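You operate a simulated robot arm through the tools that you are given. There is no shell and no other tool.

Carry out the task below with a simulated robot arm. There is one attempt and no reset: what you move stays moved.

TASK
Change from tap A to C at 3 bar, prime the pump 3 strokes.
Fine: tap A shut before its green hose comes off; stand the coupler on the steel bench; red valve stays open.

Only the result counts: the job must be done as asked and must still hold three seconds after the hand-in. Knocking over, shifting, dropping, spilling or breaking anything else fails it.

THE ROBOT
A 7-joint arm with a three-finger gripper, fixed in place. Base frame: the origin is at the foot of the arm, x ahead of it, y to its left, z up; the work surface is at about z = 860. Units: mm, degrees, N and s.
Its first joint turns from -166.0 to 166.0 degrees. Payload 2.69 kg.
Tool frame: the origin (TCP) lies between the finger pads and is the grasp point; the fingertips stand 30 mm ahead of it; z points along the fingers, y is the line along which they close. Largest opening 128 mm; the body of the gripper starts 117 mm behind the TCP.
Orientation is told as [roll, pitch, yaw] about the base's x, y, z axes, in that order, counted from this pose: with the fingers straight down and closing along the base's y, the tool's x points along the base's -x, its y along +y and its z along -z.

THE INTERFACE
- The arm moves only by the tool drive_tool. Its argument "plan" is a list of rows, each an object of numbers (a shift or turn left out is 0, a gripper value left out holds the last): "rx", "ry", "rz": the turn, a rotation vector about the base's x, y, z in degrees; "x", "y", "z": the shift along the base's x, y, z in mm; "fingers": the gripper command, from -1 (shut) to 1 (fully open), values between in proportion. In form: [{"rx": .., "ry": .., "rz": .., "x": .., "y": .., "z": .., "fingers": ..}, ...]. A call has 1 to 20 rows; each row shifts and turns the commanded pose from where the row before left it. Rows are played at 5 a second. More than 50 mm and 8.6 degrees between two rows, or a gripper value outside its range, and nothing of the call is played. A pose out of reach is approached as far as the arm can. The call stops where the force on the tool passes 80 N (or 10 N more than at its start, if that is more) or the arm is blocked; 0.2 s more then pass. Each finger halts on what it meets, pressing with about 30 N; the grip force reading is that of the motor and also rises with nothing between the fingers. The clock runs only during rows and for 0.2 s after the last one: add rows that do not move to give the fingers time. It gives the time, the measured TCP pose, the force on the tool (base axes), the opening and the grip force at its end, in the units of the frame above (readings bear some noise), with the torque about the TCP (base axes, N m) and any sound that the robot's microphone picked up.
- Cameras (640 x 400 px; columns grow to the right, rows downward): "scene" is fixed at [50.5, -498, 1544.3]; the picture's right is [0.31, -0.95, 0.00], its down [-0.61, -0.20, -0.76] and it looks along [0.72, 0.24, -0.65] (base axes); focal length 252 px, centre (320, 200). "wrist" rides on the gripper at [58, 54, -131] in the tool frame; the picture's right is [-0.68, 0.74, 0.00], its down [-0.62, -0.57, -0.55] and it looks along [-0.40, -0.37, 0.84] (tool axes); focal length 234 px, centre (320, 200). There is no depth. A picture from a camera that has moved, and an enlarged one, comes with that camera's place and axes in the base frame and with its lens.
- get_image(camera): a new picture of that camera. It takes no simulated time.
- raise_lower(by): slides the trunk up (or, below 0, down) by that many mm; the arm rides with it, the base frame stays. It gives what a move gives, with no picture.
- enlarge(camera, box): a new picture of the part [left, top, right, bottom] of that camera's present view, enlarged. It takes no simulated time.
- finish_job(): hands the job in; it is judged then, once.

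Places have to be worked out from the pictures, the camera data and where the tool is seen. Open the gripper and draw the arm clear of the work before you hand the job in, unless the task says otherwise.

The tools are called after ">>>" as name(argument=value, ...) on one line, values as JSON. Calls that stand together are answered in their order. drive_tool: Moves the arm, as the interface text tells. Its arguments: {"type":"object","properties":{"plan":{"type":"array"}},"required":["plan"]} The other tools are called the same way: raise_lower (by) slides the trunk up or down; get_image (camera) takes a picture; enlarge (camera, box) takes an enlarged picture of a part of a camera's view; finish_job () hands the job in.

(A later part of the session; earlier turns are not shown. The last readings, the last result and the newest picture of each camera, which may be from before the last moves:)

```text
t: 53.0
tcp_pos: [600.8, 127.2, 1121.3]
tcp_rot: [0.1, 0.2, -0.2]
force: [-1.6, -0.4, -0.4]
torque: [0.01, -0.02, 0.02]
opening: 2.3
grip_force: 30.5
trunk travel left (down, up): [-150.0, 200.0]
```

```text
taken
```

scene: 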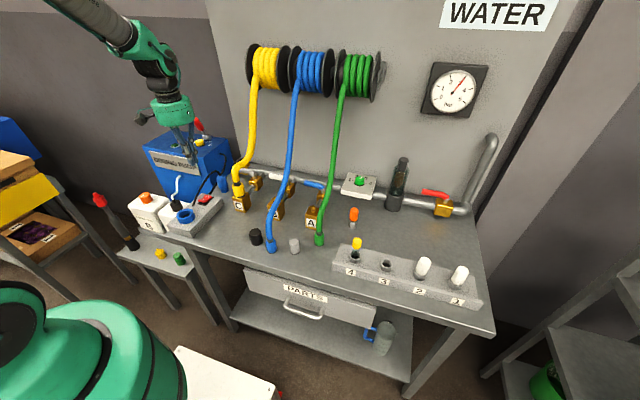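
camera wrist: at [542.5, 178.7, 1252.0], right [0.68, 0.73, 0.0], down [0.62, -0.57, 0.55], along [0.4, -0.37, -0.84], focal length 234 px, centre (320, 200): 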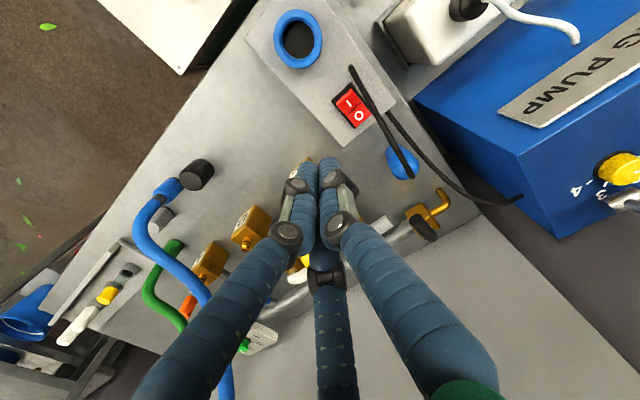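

Fingers hide C in the wrist view, so I zoom on C and on the pump in the scene camera.

>>> enlarge(camera="scene", box=[215, 150, 295, 220])

>>> enlarge(camera="wrist", box=[330, 110, 490, 270])

>>> enlarge(camera="wrist", box=[480, 80, 640, 240])

```text
5.71 times, centred on (255, 185) of scene
camera zoom: at [50.5, -498.0, 1544.3], right [0.31, -0.95, 0.0], down [-0.61, -0.2, -0.76], along [0.72, 0.24, -0.65], focal length 1438 px, centre (691, 286)
```

zoom: 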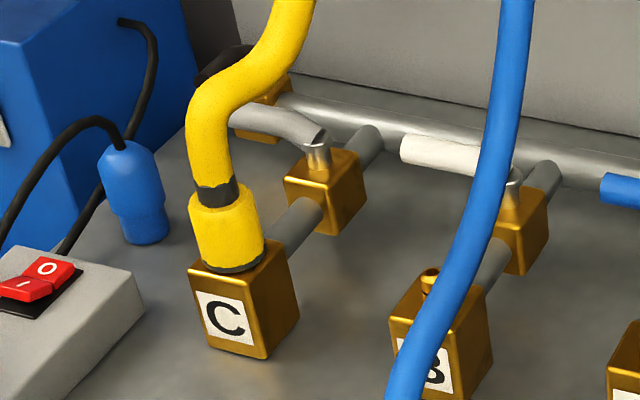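

```text
2.50 times, centred on (410, 190) of wrist
camera zoom: at [542.5, 178.7, 1252.0], right [0.68, 0.73, 0.0], down [0.62, -0.57, 0.55], along [0.4, -0.37, -0.84], focal length 585 px, centre (95, 225)
```

zoom: 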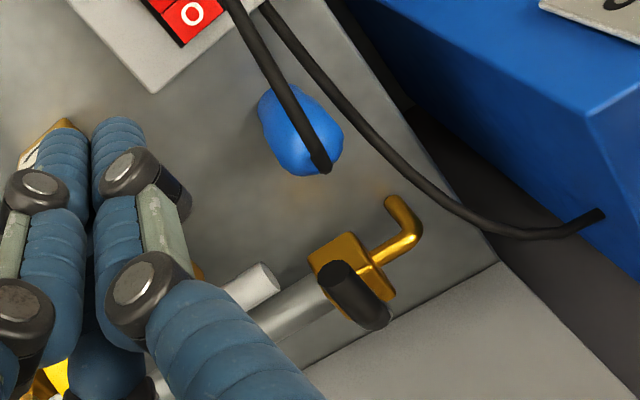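

```text
2.50 times, centred on (560, 160) of wrist
camera zoom: at [542.5, 178.7, 1252.0], right [0.68, 0.73, 0.0], down [0.62, -0.57, 0.55], along [0.4, -0.37, -0.84], focal length 585 px, centre (-280, 300)
```

zoom: 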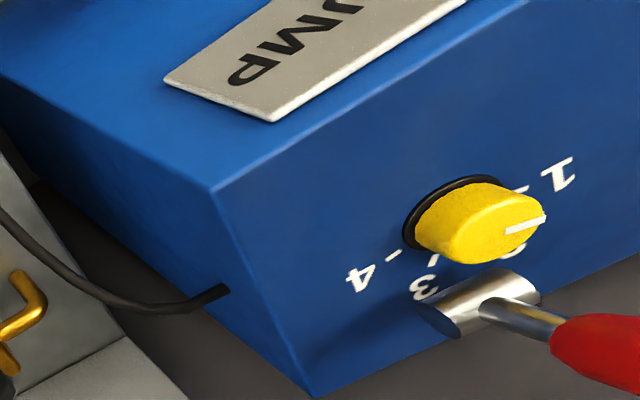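

C's lever pivots near (775, 19) and points to +y with its tip near (787, 102, 958). I tilt the closed fingers to point right-down (staying clear of the yellow hose) and come down on the front side of that lever.

>>> drive_tool(plan=[{"rx": -7.5}, {"rx": -7.5}, {"rx": -7.5}, {"rx": -7.5}, {"x": 40, "y": -5, "z": -15}, {"x": 40, "y": -5, "z": -20}, {"x": 40, "y": -10, "z": -20}, {"x": 17, "y": -15, "z": -35}, {"y": -4, "z": -35}])

>>> get_image(camera="wrist")

>>> enlarge(camera="scene", box=[175, 110, 315, 220])

```text
t: 55.0
tcp_pos: [739.5, 87.9, 995.8]
tcp_rot: [-29.9, 0.0, -0.4]
force: [0.2, 0.2, 0.3]
torque: [0.01, 0.01, -0.04]
opening: 2.0
grip_force: 29.9
trunk travel left (down, up): [-150.0, 200.0]
```

```text
taken
camera wrist: at [680.9, 197.9, 1082.2], right [0.68, 0.64, -0.37], down [0.62, -0.22, 0.76], along [0.4, -0.74, -0.54], focal length 234 px, centre (320, 200)
```

wrist: 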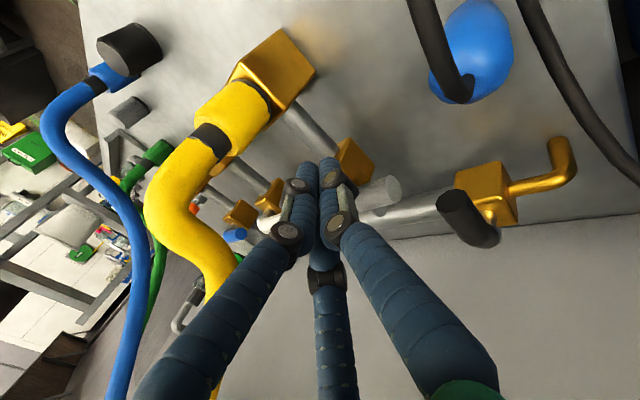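

```text
3.64 times, centred on (245, 165) of scene
camera zoom: at [50.5, -498.0, 1544.3], right [0.31, -0.95, 0.0], down [-0.61, -0.2, -0.76], along [0.72, 0.24, -0.65], focal length 915 px, centre (593, 327)
```

zoom: 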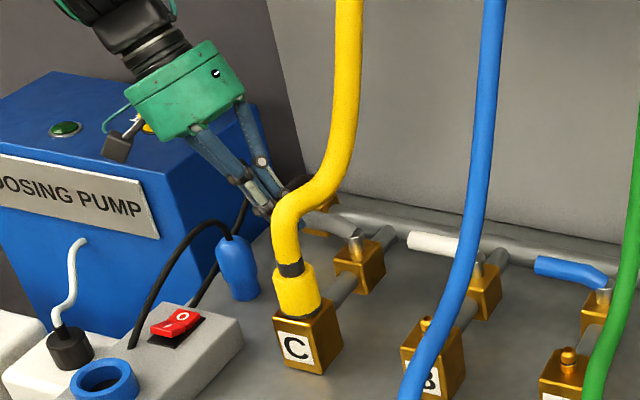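

The lever tip checks out at (784, 103, 958), just behind the fingers. I lower 22 mm and push the lever round towards the wall.

>>> drive_tool(plan=[{"z": -11}, {"z": -11}, {"x": 7, "y": -1}, {"x": 7, "y": 3}, {"x": 7.5, "y": 3}, {"x": 8, "y": 1}, {"x": 8, "y": 1}, {"x": 8, "y": -1}, {"x": 8, "y": -1}, {"x": 7, "y": -3}, {"x": 7, "y": -3}])

>>> get_image(camera="wrist")

>>> enlarge(camera="scene", box=[175, 110, 315, 220])

```text
t: 57.4
tcp_pos: [804.7, 85.4, 975.4]
tcp_rot: [-29.9, 0.0, -0.3]
force: [1.1, 0.7, -0.6]
torque: [0.01, 0.01, -0.03]
opening: 2.4
grip_force: 29.6
trunk travel left (down, up): [-150.0, 200.0]
```

```text
taken
camera wrist: at [747.2, 197.3, 1061.6], right [0.68, 0.64, -0.37], down [0.61, -0.22, 0.76], along [0.4, -0.74, -0.54], focal length 234 px, centre (320, 200)
```

wrist: 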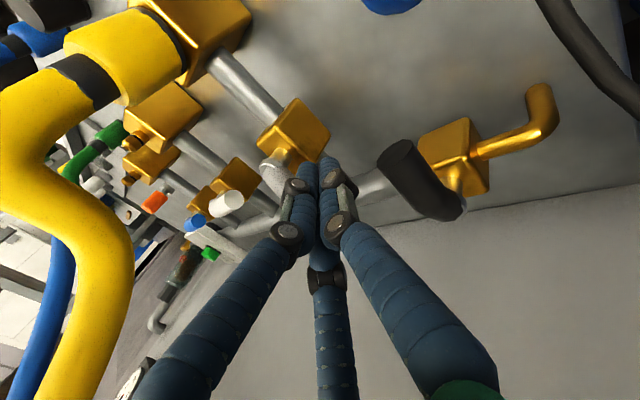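

```text
3.64 times, centred on (245, 165) of scene
camera zoom: at [50.5, -498.0, 1544.3], right [0.31, -0.95, 0.0], down [-0.61, -0.2, -0.76], along [0.72, 0.24, -0.65], focal length 915 px, centre (593, 327)
```

zoom: 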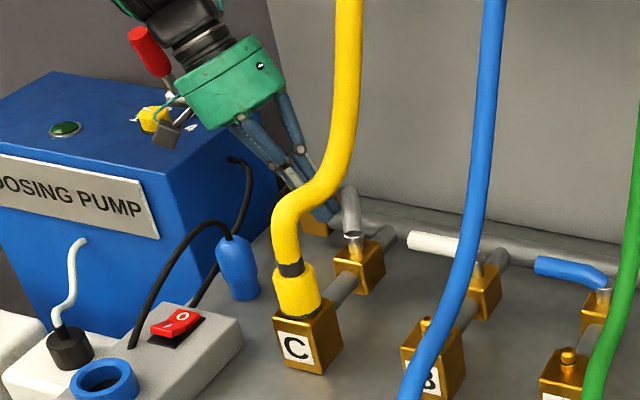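

The lever follows, about two-thirds round. I continue the arc to the open stop.

>>> drive_tool(plan=[{"x": 7, "y": -4.5}, {"x": 7, "y": -5}, {"x": 5, "y": -6}, {"x": 4, "y": -6}, {"x": 2, "y": -6}, {"x": 0, "y": -5}, {"y": -4}, {"y": -3}, {"y": -3}])

>>> get_image(camera="wrist")

>>> enlarge(camera="scene", box=[175, 110, 315, 220])

```text
t: 58.9
tcp_pos: [835.7, 60.5, 986.1]
tcp_rot: [-29.6, -1.1, 0.1]
force: [1.5, 7.3, 20.7]
torque: [-0.37, 0.11, -0.2]
opening: 2.0
grip_force: 29.8
trunk travel left (down, up): [-150.0, 200.0]
stopped in row 7: the force on the tool passed its limit at 86 N (the readings are from after the stop); the commanded pose is now the measured one
```

```text
taken
camera wrist: at [775.3, 170.8, 1072.2], right [0.68, 0.64, -0.35], down [0.6, -0.22, 0.77], along [0.41, -0.74, -0.54], focal length 234 px, centre (320, 200)
```

wrist: 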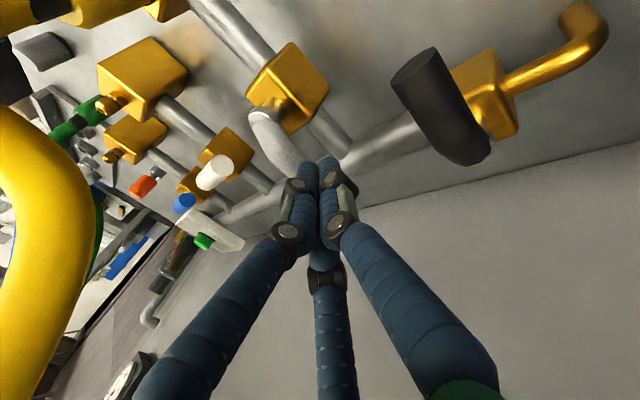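

```text
3.64 times, centred on (245, 165) of scene
camera zoom: at [50.5, -498.0, 1544.3], right [0.31, -0.95, 0.0], down [-0.61, -0.2, -0.76], along [0.72, 0.24, -0.65], focal length 915 px, centre (593, 327)
```

zoom: 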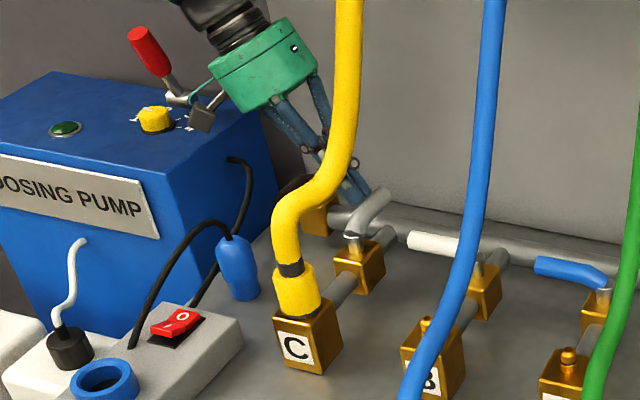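

The force rise suggests the open stop. I back off along the finger direction and check the lever's angle unobstructed.

>>> drive_tool(plan=[{"y": 8, "z": 4}, {"y": 15, "z": 24}, {"y": 18, "z": 30}, {"y": 18, "z": 30}, {"x": -30, "y": 10, "z": 20}, {"x": -40, "y": 10, "z": 10}])

>>> enlarge(camera="wrist", box=[180, 20, 380, 220])

>>> enlarge(camera="scene", box=[215, 140, 335, 230])

>>> enlarge(camera="scene", box=[425, 60, 485, 120])

```text
t: 60.3
tcp_pos: [763.4, 138.8, 1100.5]
tcp_rot: [-29.7, -0.5, 0.0]
force: [0.4, 0.7, 0.2]
torque: [0.02, 0.01, -0.04]
opening: 2.2
grip_force: 30.5
trunk travel left (down, up): [-150.0, 200.0]
```

```text
2.00 times, centred on (280, 120) of wrist
camera zoom: at [704.1, 247.9, 1186.8], right [0.68, 0.64, -0.36], down [0.61, -0.22, 0.76], along [0.41, -0.74, -0.54], focal length 468 px, centre (400, 360)
```

zoom: 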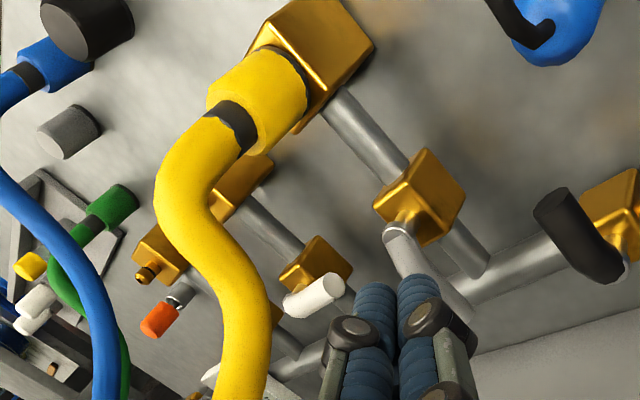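

```text
4.44 times, centred on (275, 185) of scene
camera zoom: at [50.5, -498.0, 1544.3], right [0.31, -0.95, 0.0], down [-0.61, -0.2, -0.76], along [0.72, 0.24, -0.65], focal length 1119 px, centre (520, 267)
```

zoom: 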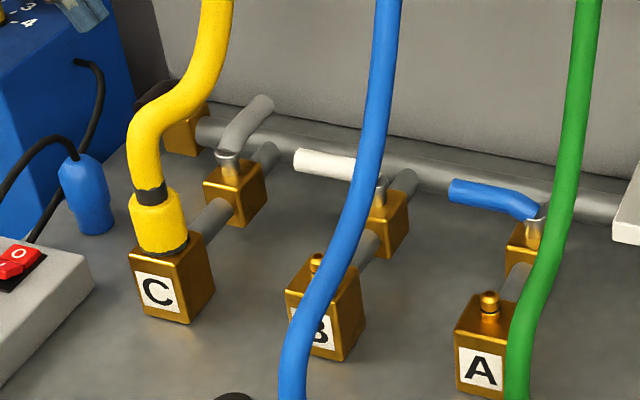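

```text
6.67 times, centred on (455, 90) of scene
camera zoom: at [50.5, -498.0, 1544.3], right [0.31, -0.95, 0.0], down [-0.61, -0.2, -0.76], along [0.72, 0.24, -0.65], focal length 1678 px, centre (-580, 933)
```

zoom: 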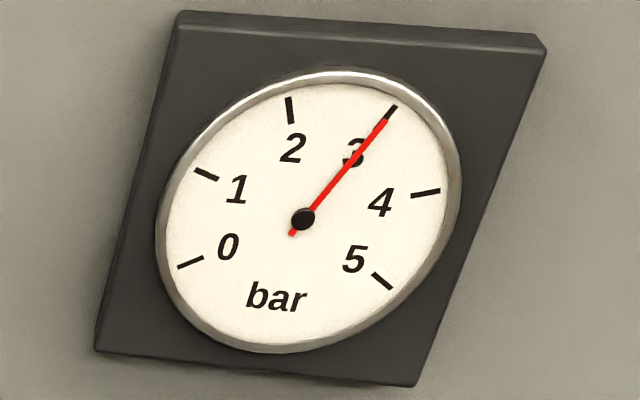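

C is open and the gauge holds 3 bar. I compare A's lever with B's shut lever more closely, to be sure A is fully shut.

>>> enlarge(camera="scene", box=[280, 165, 350, 215])

>>> enlarge(camera="wrist", box=[180, 130, 380, 260])

```text
8.00 times, centred on (315, 190) of scene
camera zoom: at [50.5, -498.0, 1544.3], right [0.31, -0.95, 0.0], down [-0.61, -0.2, -0.76], along [0.72, 0.24, -0.65], focal length 2014 px, centre (360, 280)
```

zoom: 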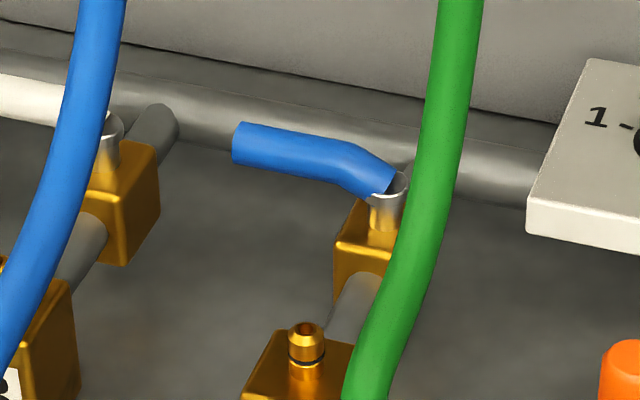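

```text
3.08 times, centred on (280, 195) of wrist
camera zoom: at [704.1, 247.9, 1186.8], right [0.68, 0.64, -0.36], down [0.61, -0.22, 0.76], along [0.41, -0.74, -0.54], focal length 720 px, centre (443, 215)
```

zoom: 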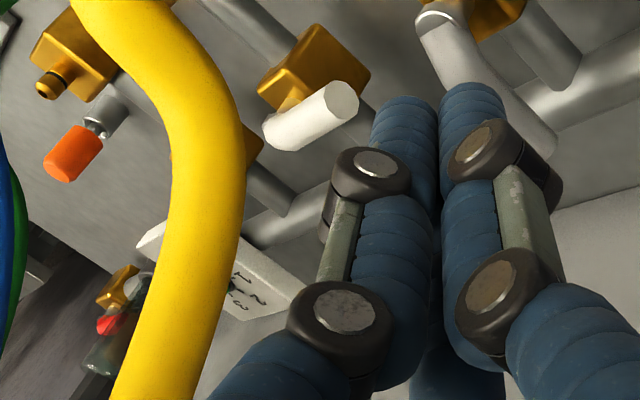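

A's lever is parallel to the manifold, so it is fully shut. Now to the pump: I level the tool, rise and turn the camera to its red hand lever.

>>> drive_tool(plan=[{"x": -25, "z": 35, "rx": 7.5}, {"x": -25, "z": 35, "rx": 7.5}, {"x": -15, "z": 35, "rx": 7.5}, {"y": 30, "z": 35, "rx": 7.5}, {"y": 30, "rz": 8}, {"y": 30, "rz": 8}, {"y": 10, "rz": 8}, {"rz": 8}, {"rz": 8}, {"rz": 8}, {"rz": 8}, {"rz": 8}])

>>> get_image(camera="wrist")

>>> get_image(camera="scene")

```text
t: 62.9
tcp_pos: [700.5, 237.7, 1240.6]
tcp_rot: [0.5, -0.6, 63.8]
force: [-0.1, 0.5, -1.0]
torque: [0.0, 0.02, 0.02]
opening: 2.0
grip_force: 30.3
trunk travel left (down, up): [-150.0, 200.0]
```

```text
taken
camera wrist: at [625.3, 206.6, 1370.7], right [-0.36, 0.93, 0.01], down [0.78, 0.3, 0.55], along [0.51, 0.21, -0.83], focal length 234 px, centre (320, 200)
```

wrist: 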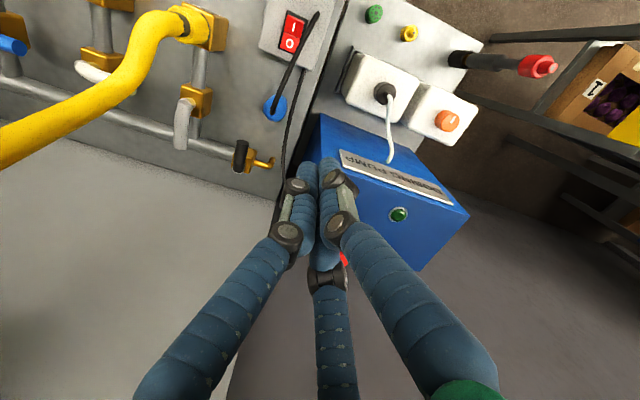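

```text
taken
```

scene: 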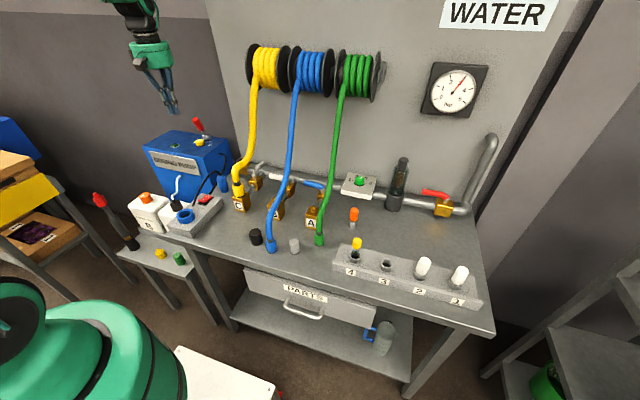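

The lever is hidden behind the fingers; I shift forward so that it appears beside them.

>>> drive_tool(plan=[{"x": 40}, {"x": 40}, {"x": 40}, {"x": 30}])

>>> get_image(camera="wrist")

>>> enlarge(camera="wrist", box=[300, 80, 480, 260])

>>> enlarge(camera="scene", box=[140, 100, 250, 210])

```text
t: 63.9
tcp_pos: [850.3, 238.3, 1240.0]
tcp_rot: [0.4, -0.4, 63.7]
force: [0.0, -0.5, -0.4]
torque: [-0.01, -0.03, 0.0]
opening: 2.1
grip_force: 29.9
trunk travel left (down, up): [-150.0, 200.0]
```

```text
taken
camera wrist: at [776.6, 207.1, 1371.0], right [-0.36, 0.93, 0.01], down [0.78, 0.29, 0.55], along [0.51, 0.21, -0.84], focal length 234 px, centre (320, 200)
```

wrist: 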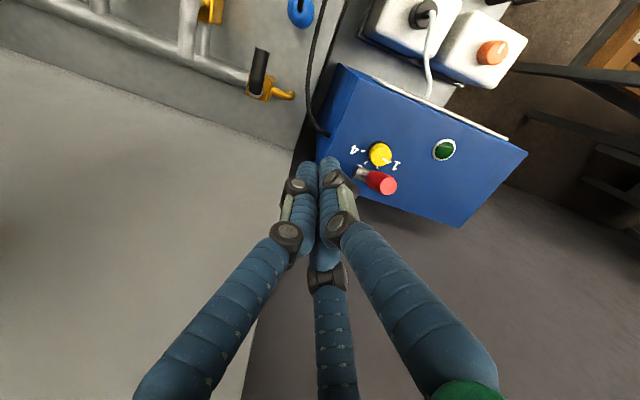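

```text
2.22 times, centred on (390, 170) of wrist
camera zoom: at [776.6, 207.1, 1371.0], right [-0.36, 0.93, 0.01], down [0.78, 0.29, 0.55], along [0.51, 0.21, -0.84], focal length 520 px, centre (164, 267)
```

zoom: 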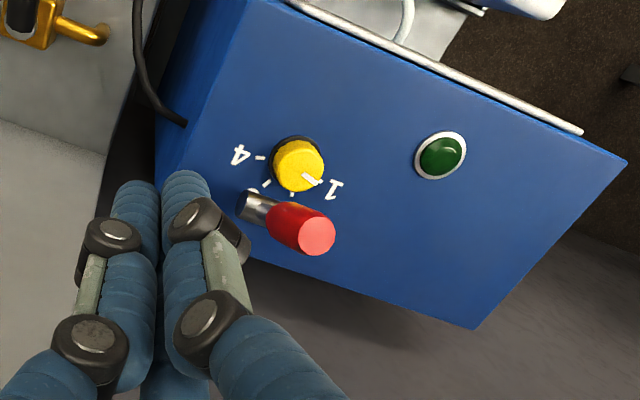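

```text
3.64 times, centred on (195, 155) of scene
camera zoom: at [50.5, -498.0, 1544.3], right [0.31, -0.95, 0.0], down [-0.61, -0.2, -0.76], along [0.72, 0.24, -0.65], focal length 915 px, centre (774, 364)
```

zoom: 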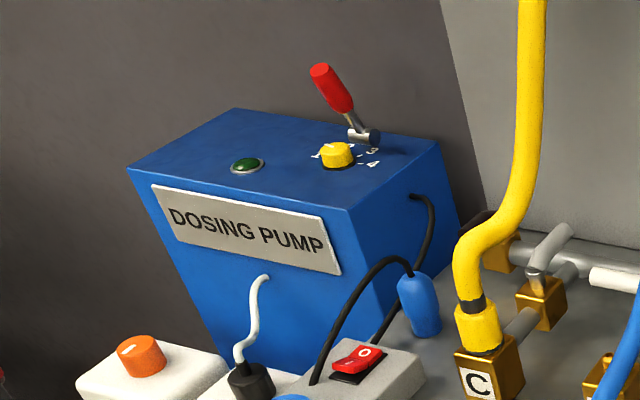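

The red lever pivots near (927, 358, 991) about an axis along y, and its grip end is at about (889, 353, 1098): it leans 20° forward. I line the tool up with the lever's axis above it, fingers open.

>>> drive_tool(plan=[{"y": 20, "rz": -8}, {"y": 25, "rz": -8}, {"y": 25, "rz": -8}, {"y": 25, "rz": -8}, {"y": 19, "rz": -8}, {"rz": -8}, {"rz": -8, "fingers": 0.25}, {"rz": -8}, {"ry": -7}, {"ry": -7}, {"ry": -6}, {"x": 0, "z": -20}])

>>> get_image(camera="wrist")

>>> enlarge(camera="scene", box=[130, 40, 250, 190])

```text
t: 66.5
tcp_pos: [849.2, 352.5, 1220.9]
tcp_rot: [0.5, -20.6, -0.4]
force: [-0.3, 0.1, 0.2]
torque: [0.0, -0.01, 0.0]
opening: 80.1
grip_force: 0.1
trunk travel left (down, up): [-150.0, 200.0]
```

```text
taken
camera wrist: at [748.1, 404.2, 1323.0], right [0.64, 0.73, 0.24], down [0.38, -0.57, 0.73], along [0.67, -0.37, -0.64], focal length 234 px, centre (320, 200)
```

wrist: 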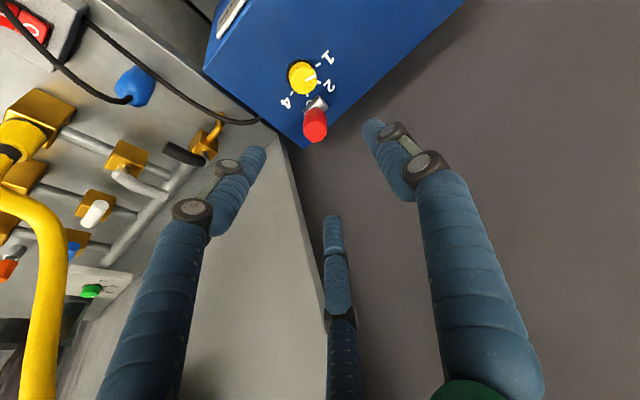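

```text
2.67 times, centred on (190, 115) of scene
camera zoom: at [50.5, -498.0, 1544.3], right [0.31, -0.95, 0.0], down [-0.61, -0.2, -0.76], along [0.72, 0.24, -0.65], focal length 671 px, centre (667, 427)
```

zoom: 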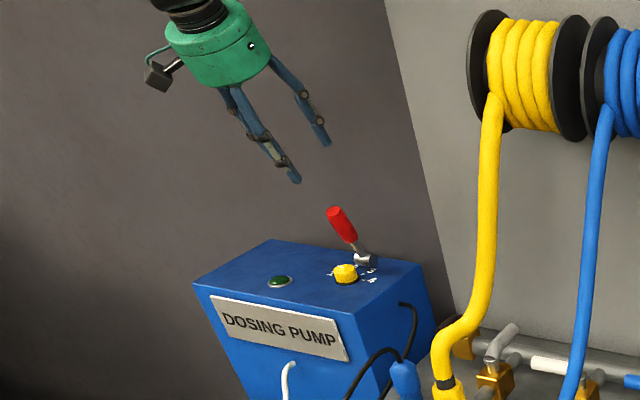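

Lever end confirmed at (890, 350, 1098). I advance along the lever axis halfway and check centring.

>>> drive_tool(plan=[{"x": 12.5, "y": -1, "z": -33}, {"x": 12.5, "y": -1, "z": -33}])

>>> get_image(camera="wrist")

>>> enlarge(camera="scene", box=[150, 60, 250, 180])

```text
t: 67.1
tcp_pos: [875.6, 350.1, 1153.1]
tcp_rot: [0.5, -20.5, -0.4]
force: [0.4, 0.3, 0.7]
torque: [-0.03, 0.0, 0.02]
opening: 79.9
grip_force: 0.0
trunk travel left (down, up): [-150.0, 200.0]
```

```text
taken
camera wrist: at [774.6, 402.2, 1255.7], right [0.64, 0.73, 0.24], down [0.38, -0.57, 0.72], along [0.67, -0.37, -0.64], focal length 234 px, centre (320, 200)
```

wrist: 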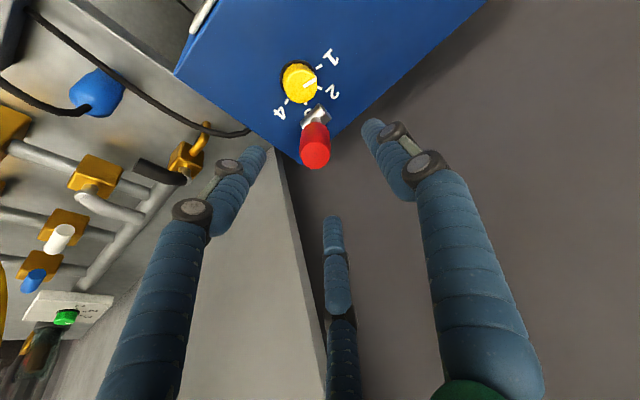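

```text
3.33 times, centred on (200, 120) of scene
camera zoom: at [50.5, -498.0, 1544.3], right [0.31, -0.95, 0.0], down [-0.61, -0.2, -0.76], along [0.72, 0.24, -0.65], focal length 839 px, centre (720, 467)
```

zoom: 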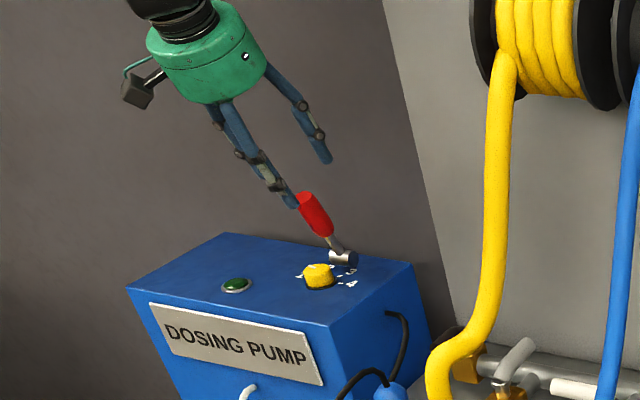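

The lever is centred well. I advance the rest of the way so that the fingers surround the red grip, and close gently.

>>> drive_tool(plan=[{"x": 5, "z": -24}, {"x": 6.5, "z": -24}, {"x": 7.5, "z": -24}, {}])

>>> get_image(camera="wrist")

>>> enlarge(camera="scene", box=[150, 60, 250, 180])

```text
t: 68.1
tcp_pos: [893.0, 350.2, 1081.9]
tcp_rot: [0.5, -20.5, -0.4]
force: [0.0, -0.5, -0.2]
torque: [0.0, -0.02, 0.0]
opening: 79.9
grip_force: 0.0
trunk travel left (down, up): [-150.0, 200.0]
```

```text
taken
camera wrist: at [792.8, 401.9, 1184.1], right [0.64, 0.73, 0.24], down [0.38, -0.57, 0.72], along [0.67, -0.37, -0.64], focal length 234 px, centre (320, 200)
```

wrist: 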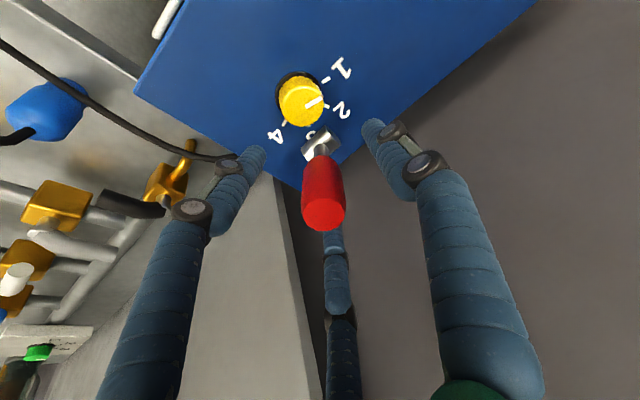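

```text
3.33 times, centred on (200, 120) of scene
camera zoom: at [50.5, -498.0, 1544.3], right [0.31, -0.95, 0.0], down [-0.61, -0.2, -0.76], along [0.72, 0.24, -0.65], focal length 839 px, centre (720, 467)
```

zoom: 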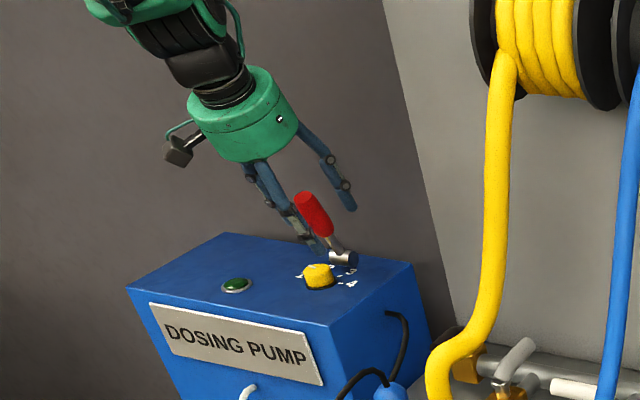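

The red grip is centred among the fingers. I close on it.

>>> drive_tool(plan=[{"fingers": -0.3}, {"fingers": -1}, {}, {}])

>>> get_image(camera="wrist")

>>> enlarge(camera="scene", box=[150, 60, 250, 180])

```text
t: 69.1
tcp_pos: [895.0, 350.9, 1081.9]
tcp_rot: [0.6, -20.6, -0.5]
force: [19.5, 4.1, 2.6]
torque: [0.18, -0.8, 0.03]
opening: 32.6
grip_force: 44.9
trunk travel left (down, up): [-150.0, 200.0]
```

```text
taken
camera wrist: at [794.1, 402.2, 1184.8], right [0.64, 0.73, 0.25], down [0.38, -0.57, 0.72], along [0.67, -0.37, -0.64], focal length 234 px, centre (320, 200)
```

wrist: 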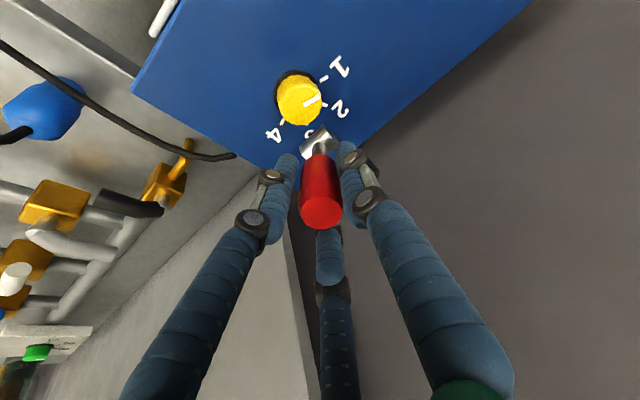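

```text
3.33 times, centred on (200, 120) of scene
camera zoom: at [50.5, -498.0, 1544.3], right [0.31, -0.95, 0.0], down [-0.61, -0.2, -0.76], along [0.72, 0.24, -0.65], focal length 839 px, centre (720, 467)
```

zoom: 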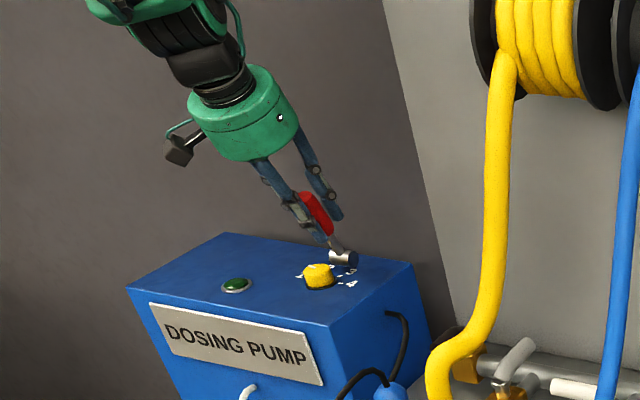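

Gripped at 32.6 mm. I test the lever's travel: a small pull forward (towards -x) about its pivot, watching the force.

>>> drive_tool(plan=[{"x": -3.2, "z": -1.2, "ry": -2}, {"x": -3.2, "z": -1.2, "ry": -2}, {}])

```text
t: 69.9
tcp_pos: [892.1, 349.1, 1082.7]
tcp_rot: [0.8, -24.9, -0.5]
force: [71.3, -0.4, 14.7]
torque: [0.44, 0.45, 0.32]
opening: 34.9
grip_force: 45.0
trunk travel left (down, up): [-150.0, 200.0]
```

Strong resistance (71 N): the lever is already against its front stop. I return and push it the other way, backwards.

>>> drive_tool(plan=[{"x": 3.2, "z": 1.2, "ry": 2}, {"x": 3.2, "z": 1.2, "ry": 2}, {"x": 4.8, "z": 1.5, "ry": 3}, {"x": 4.8, "z": 1.4, "ry": 3}, {}])

>>> get_image(camera="wrist")

>>> enlarge(camera="scene", box=[150, 60, 250, 180])

```text
t: 71.1
tcp_pos: [901.1, 350.7, 1084.0]
tcp_rot: [0.5, -14.3, -0.3]
force: [-12.7, 4.2, 11.1]
torque: [0.19, 0.46, 0.1]
opening: 33.5
grip_force: 45.2
trunk travel left (down, up): [-150.0, 200.0]
```

```text
taken
camera wrist: at [811.1, 402.4, 1196.0], right [0.66, 0.73, 0.17], down [0.46, -0.57, 0.68], along [0.6, -0.37, -0.71], focal length 234 px, centre (320, 200)
```

wrist: 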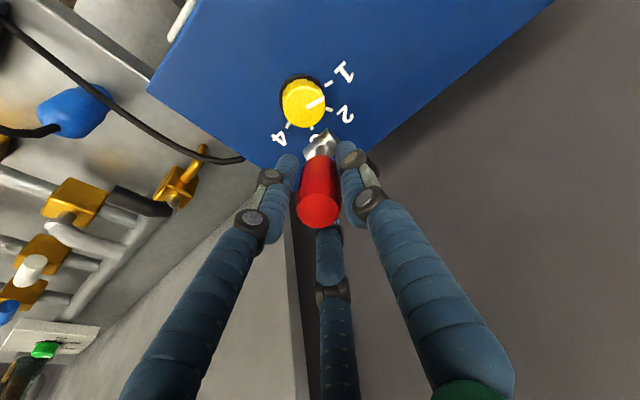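

```text
3.33 times, centred on (200, 120) of scene
camera zoom: at [50.5, -498.0, 1544.3], right [0.31, -0.95, 0.0], down [-0.61, -0.2, -0.76], along [0.72, 0.24, -0.65], focal length 839 px, centre (720, 467)
```

zoom: 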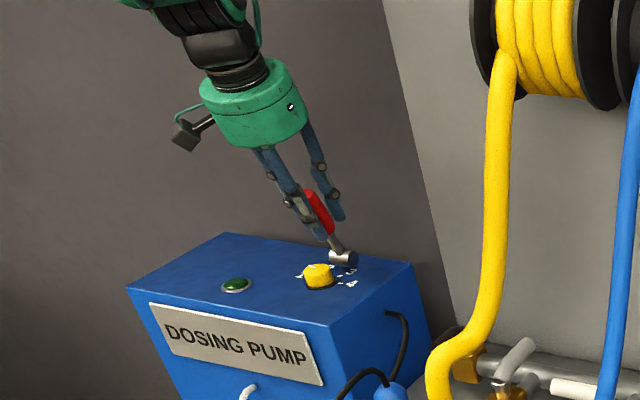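

Little resistance backwards, so that is the stroke direction. I continue the push along the arc.

>>> drive_tool(plan=[{"x": 5, "z": 0.9, "ry": 3}, {"x": 5, "z": 0.9, "ry": 3}, {"x": 5, "z": 0.4, "ry": 3}, {"x": 5, "z": 0.4, "ry": 3}, {}])

>>> get_image(camera="wrist")

>>> enlarge(camera="scene", box=[150, 60, 250, 180])

```text
t: 72.3
tcp_pos: [922.0, 350.8, 1086.0]
tcp_rot: [0.4, -2.5, -0.3]
force: [-18.6, 6.1, -4.9]
torque: [0.46, 1.11, -0.05]
opening: 32.7
grip_force: 45.2
trunk travel left (down, up): [-150.0, 200.0]
```

```text
taken
camera wrist: at [858.2, 402.5, 1214.7], right [0.68, 0.73, 0.03], down [0.59, -0.57, 0.57], along [0.44, -0.37, -0.82], focal length 234 px, centre (320, 200)
```

wrist: 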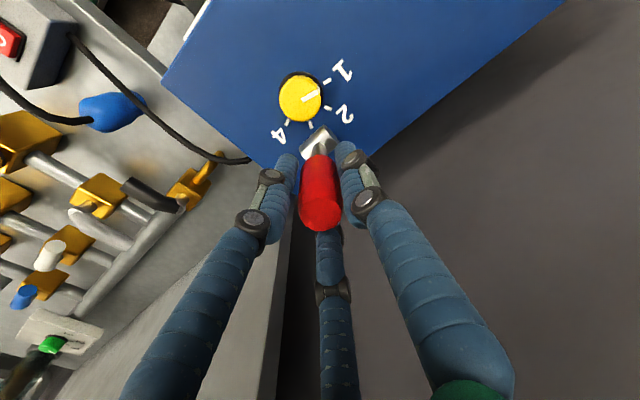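

```text
3.33 times, centred on (200, 120) of scene
camera zoom: at [50.5, -498.0, 1544.3], right [0.31, -0.95, 0.0], down [-0.61, -0.2, -0.76], along [0.72, 0.24, -0.65], focal length 839 px, centre (720, 467)
```

zoom: 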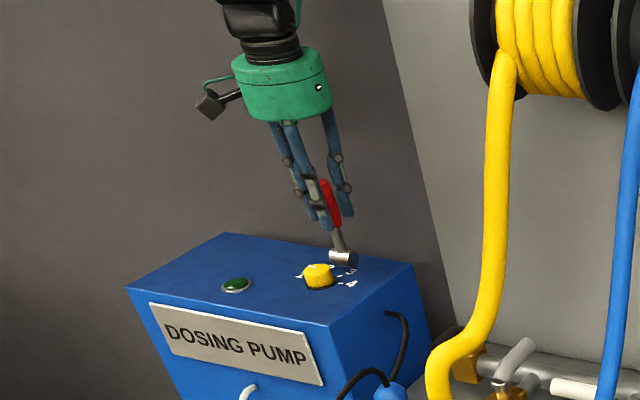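

The lever is now upright and moving with modest force. I keep going backwards, watching for the stop and for the arm's reach.

>>> drive_tool(plan=[{"x": 5, "z": 0, "ry": 3}, {"x": 5, "z": -0.3, "ry": 3}, {"x": 5, "z": -0.6, "ry": 3}, {"x": 5, "z": -0.7, "ry": 3}, {}])

>>> enlarge(camera="scene", box=[150, 60, 250, 180])

```text
t: 73.5
tcp_pos: [942.5, 350.5, 1084.9]
tcp_rot: [0.3, 9.7, -0.3]
force: [-22.8, 3.8, -15.8]
torque: [0.34, 1.07, -0.16]
opening: 33.0
grip_force: 45.2
trunk travel left (down, up): [-150.0, 200.0]
```

```text
3.33 times, centred on (200, 120) of scene
camera zoom: at [50.5, -498.0, 1544.3], right [0.31, -0.95, 0.0], down [-0.61, -0.2, -0.76], along [0.72, 0.24, -0.65], focal length 839 px, centre (720, 467)
```

zoom: 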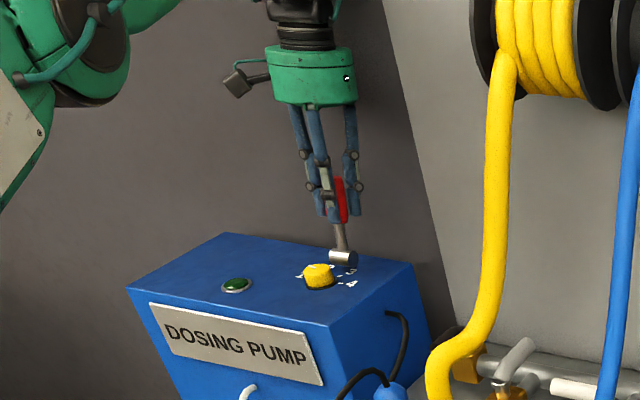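

Still reaching well; further along the arc to find the rear stop.

>>> drive_tool(plan=[{"x": 5, "z": -1.3, "ry": 3}, {"x": 5, "z": -1.5, "ry": 3}, {"x": 4.9, "z": -1.7, "ry": 3}, {"x": 4.8, "z": -1.8, "ry": 3}, {}])

>>> enlarge(camera="scene", box=[150, 60, 250, 180])

>>> get_image(camera="wrist")

```text
t: 73.9
tcp_pos: [944.0, 350.1, 1086.5]
tcp_rot: [0.2, 13.3, -0.5]
force: [-39.8, -11.4, 2.2]
torque: [2.35, -4.98, -0.87]
opening: 32.8
grip_force: 45.2
trunk travel left (down, up): [-150.0, 200.0]
stopped in row 2: the force on the tool passed its limit at 135 N (the readings are from after the stop); the commanded pose is now the measured one
```

```text
3.33 times, centred on (200, 120) of scene
camera zoom: at [50.5, -498.0, 1544.3], right [0.31, -0.95, 0.0], down [-0.61, -0.2, -0.76], along [0.72, 0.24, -0.65], focal length 839 px, centre (720, 467)
```

zoom: 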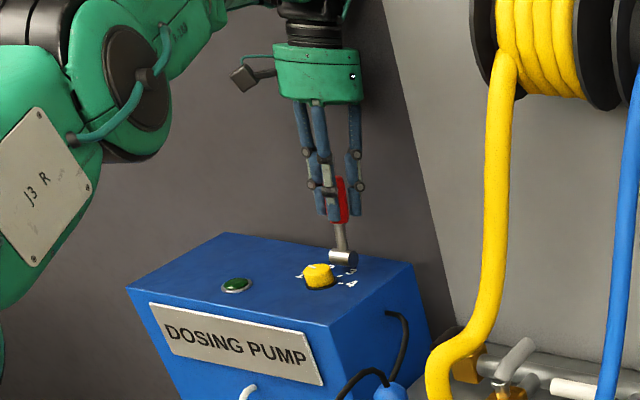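

```text
taken
camera wrist: at [917.8, 402.5, 1226.9], right [0.66, 0.73, -0.15], down [0.72, -0.57, 0.39], along [0.2, -0.37, -0.91], focal length 234 px, centre (320, 200)
```

wrist: 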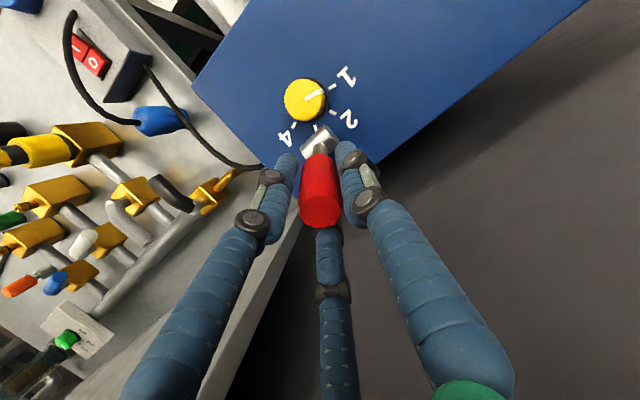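

The 135 N jolt with a large torque shows the palm met something behind (the back wall), not the lever's stop. I tilt the tool back so that the palm clears the wall, loosening the fingers into a cage around the lever while holding its position.

>>> drive_tool(plan=[{"ry": -4}, {"ry": -4, "fingers": -0.35}, {"ry": -4, "fingers": -0.25}, {"ry": -4}, {}])

>>> enlarge(camera="scene", box=[150, 60, 250, 180])

>>> get_image(camera="wrist")

```text
t: 75.1
tcp_pos: [947.7, 349.1, 1083.3]
tcp_rot: [0.3, -2.8, -0.4]
force: [-10.2, -12.4, 1.0]
torque: [-0.17, 0.27, 0.21]
opening: 58.3
grip_force: 7.6
trunk travel left (down, up): [-150.0, 200.0]
```

```text
3.33 times, centred on (200, 120) of scene
camera zoom: at [50.5, -498.0, 1544.3], right [0.31, -0.95, 0.0], down [-0.61, -0.2, -0.76], along [0.72, 0.24, -0.65], focal length 839 px, centre (720, 467)
```

zoom: 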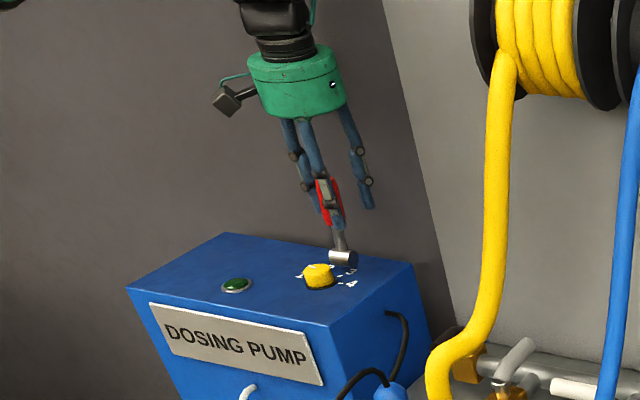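

```text
taken
camera wrist: at [882.4, 401.7, 1211.4], right [0.68, 0.73, 0.04], down [0.58, -0.57, 0.57], along [0.44, -0.37, -0.82], focal length 234 px, centre (320, 200)
```

wrist: 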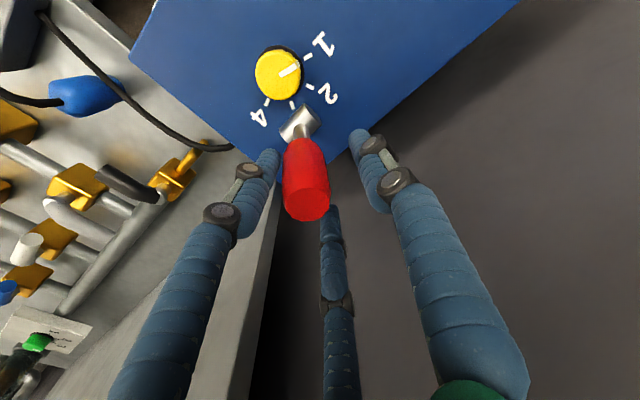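

The lever is spring-loaded: it leaned back on the finger to about upright. I turn the tool so one finger sits squarely in front of it, and tilt further so the palm stays well off the wall.

>>> drive_tool(plan=[{"rz": -6, "ry": -4, "x": -4}, {"rz": -6, "ry": -4, "x": -4}, {"rz": -6, "ry": -4, "x": -4}, {"rz": -6, "ry": -4, "x": -3}, {"rz": -6, "ry": -4, "x": -3}, {}])

>>> enlarge(camera="scene", box=[150, 60, 250, 180])

>>> get_image(camera="wrist")

```text
t: 76.5
tcp_pos: [928.4, 351.8, 1082.8]
tcp_rot: [6.0, -21.8, -32.0]
force: [-7.2, 0.1, -2.3]
torque: [0.02, 0.09, -0.01]
opening: 52.8
grip_force: 3.9
trunk travel left (down, up): [-150.0, 200.0]
```

```text
3.33 times, centred on (200, 120) of scene
camera zoom: at [50.5, -498.0, 1544.3], right [0.31, -0.95, 0.0], down [-0.61, -0.2, -0.76], along [0.72, 0.24, -0.65], focal length 839 px, centre (720, 467)
```

zoom: 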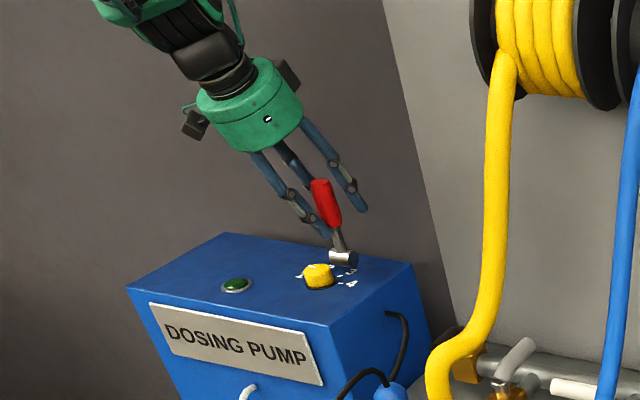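

```text
taken
camera wrist: at [860.6, 439.6, 1187.2], right [0.9, 0.3, 0.32], down [0.0, -0.73, 0.68], along [0.44, -0.61, -0.66], focal length 234 px, centre (320, 200)
```

wrist: 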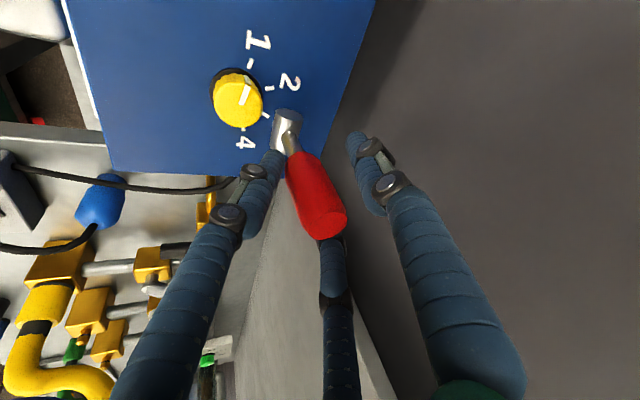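

The front finger now bears squarely on the lever. I push straight back in small steps until the stop.

>>> drive_tool(plan=[{"x": 5}, {"x": 5}, {"x": 5}, {"x": 5}, {"x": 5}, {}])

>>> enlarge(camera="scene", box=[150, 60, 250, 180])

>>> get_image(camera="wrist")

```text
t: 77.9
tcp_pos: [952.8, 350.2, 1085.2]
tcp_rot: [6.0, -21.9, -31.8]
force: [-23.6, -3.8, 6.4]
torque: [-0.22, 1.05, 0.05]
opening: 63.0
grip_force: 11.9
trunk travel left (down, up): [-150.0, 200.0]
```

```text
3.33 times, centred on (200, 120) of scene
camera zoom: at [50.5, -498.0, 1544.3], right [0.31, -0.95, 0.0], down [-0.61, -0.2, -0.76], along [0.72, 0.24, -0.65], focal length 839 px, centre (720, 467)
```

zoom: 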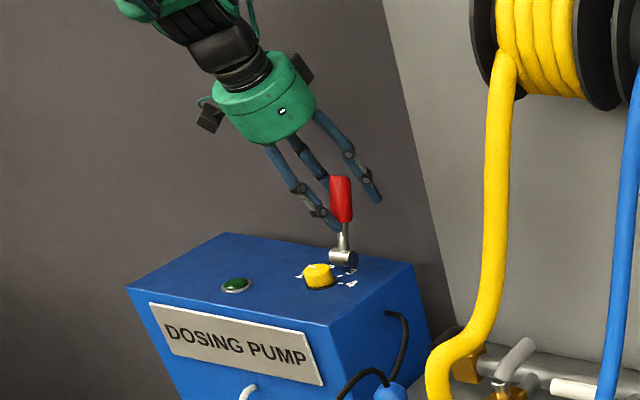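

```text
taken
camera wrist: at [884.7, 438.5, 1189.0], right [0.9, 0.3, 0.32], down [0.0, -0.73, 0.68], along [0.44, -0.61, -0.66], focal length 234 px, centre (320, 200)
```

wrist: 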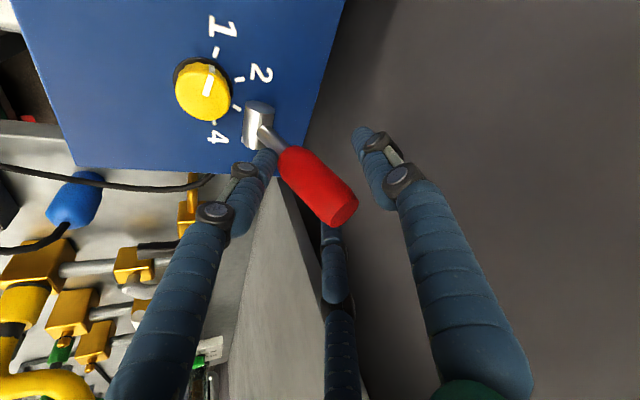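

The finger yields a little (opening 63). I close the grip on the lever so it holds firmly at this tilt, then go on pushing.

>>> drive_tool(plan=[{"fingers": -0.4}, {"fingers": -1}, {}, {"x": 3}, {"x": 3}, {}])

>>> enlarge(camera="scene", box=[150, 60, 250, 180])

>>> get_image(camera="wrist")

```text
t: 79.3
tcp_pos: [956.5, 350.8, 1085.2]
tcp_rot: [6.0, -21.9, -31.9]
force: [-61.3, -0.7, 4.9]
torque: [-0.1, 2.52, -0.05]
opening: 69.6
grip_force: 30.0
trunk travel left (down, up): [-150.0, 200.0]
```

```text
3.33 times, centred on (200, 120) of scene
camera zoom: at [50.5, -498.0, 1544.3], right [0.31, -0.95, 0.0], down [-0.61, -0.2, -0.76], along [0.72, 0.24, -0.65], focal length 839 px, centre (720, 467)
```

zoom: 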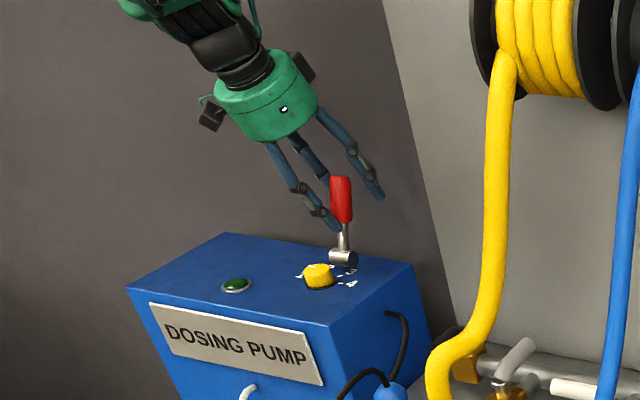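

```text
taken
camera wrist: at [888.5, 438.7, 1189.8], right [0.9, 0.3, 0.32], down [0.0, -0.73, 0.68], along [0.44, -0.61, -0.66], focal length 234 px, centre (320, 200)
```

wrist: 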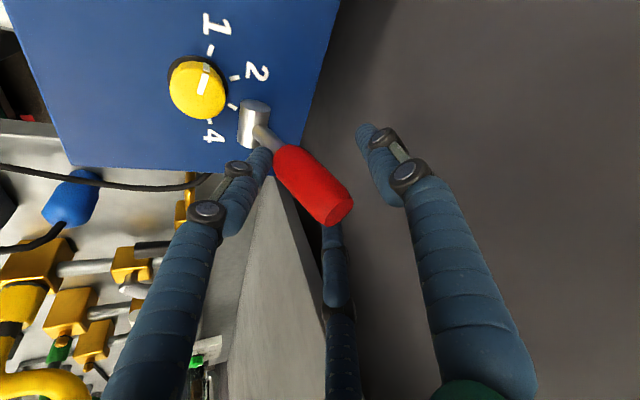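

The lever has stopped moving while the force rose from 24 to 61 N: that is the rear stop (about 17° back), completing the forward half of stroke 1. I now let it return with the hand moving back towards the front.

>>> drive_tool(plan=[{"x": -5, "fingers": 0.1}, {"x": -5}, {"x": -5}, {"x": -5}, {"x": -5}, {"x": -5}, {"x": -5}, {"x": -5}, {"x": -5}, {"x": -5}, {}])

>>> enlarge(camera="scene", box=[150, 60, 250, 180])

>>> get_image(camera="wrist")

```text
t: 81.7
tcp_pos: [910.4, 350.5, 1083.0]
tcp_rot: [6.0, -21.8, -31.8]
force: [-0.6, 1.3, -0.1]
torque: [-0.02, 0.0, 0.03]
opening: 70.1
grip_force: 0.0
trunk travel left (down, up): [-150.0, 200.0]
```

```text
3.33 times, centred on (200, 120) of scene
camera zoom: at [50.5, -498.0, 1544.3], right [0.31, -0.95, 0.0], down [-0.61, -0.2, -0.76], along [0.72, 0.24, -0.65], focal length 839 px, centre (720, 467)
```

zoom: 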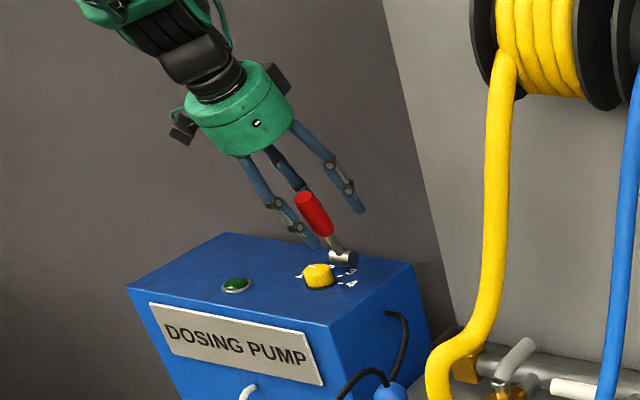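

```text
taken
camera wrist: at [842.3, 438.9, 1188.2], right [0.9, 0.3, 0.32], down [0.0, -0.73, 0.68], along [0.44, -0.61, -0.66], focal length 234 px, centre (320, 200)
```

wrist: 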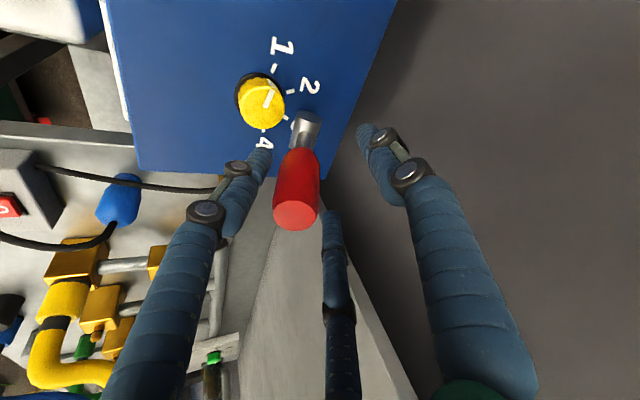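

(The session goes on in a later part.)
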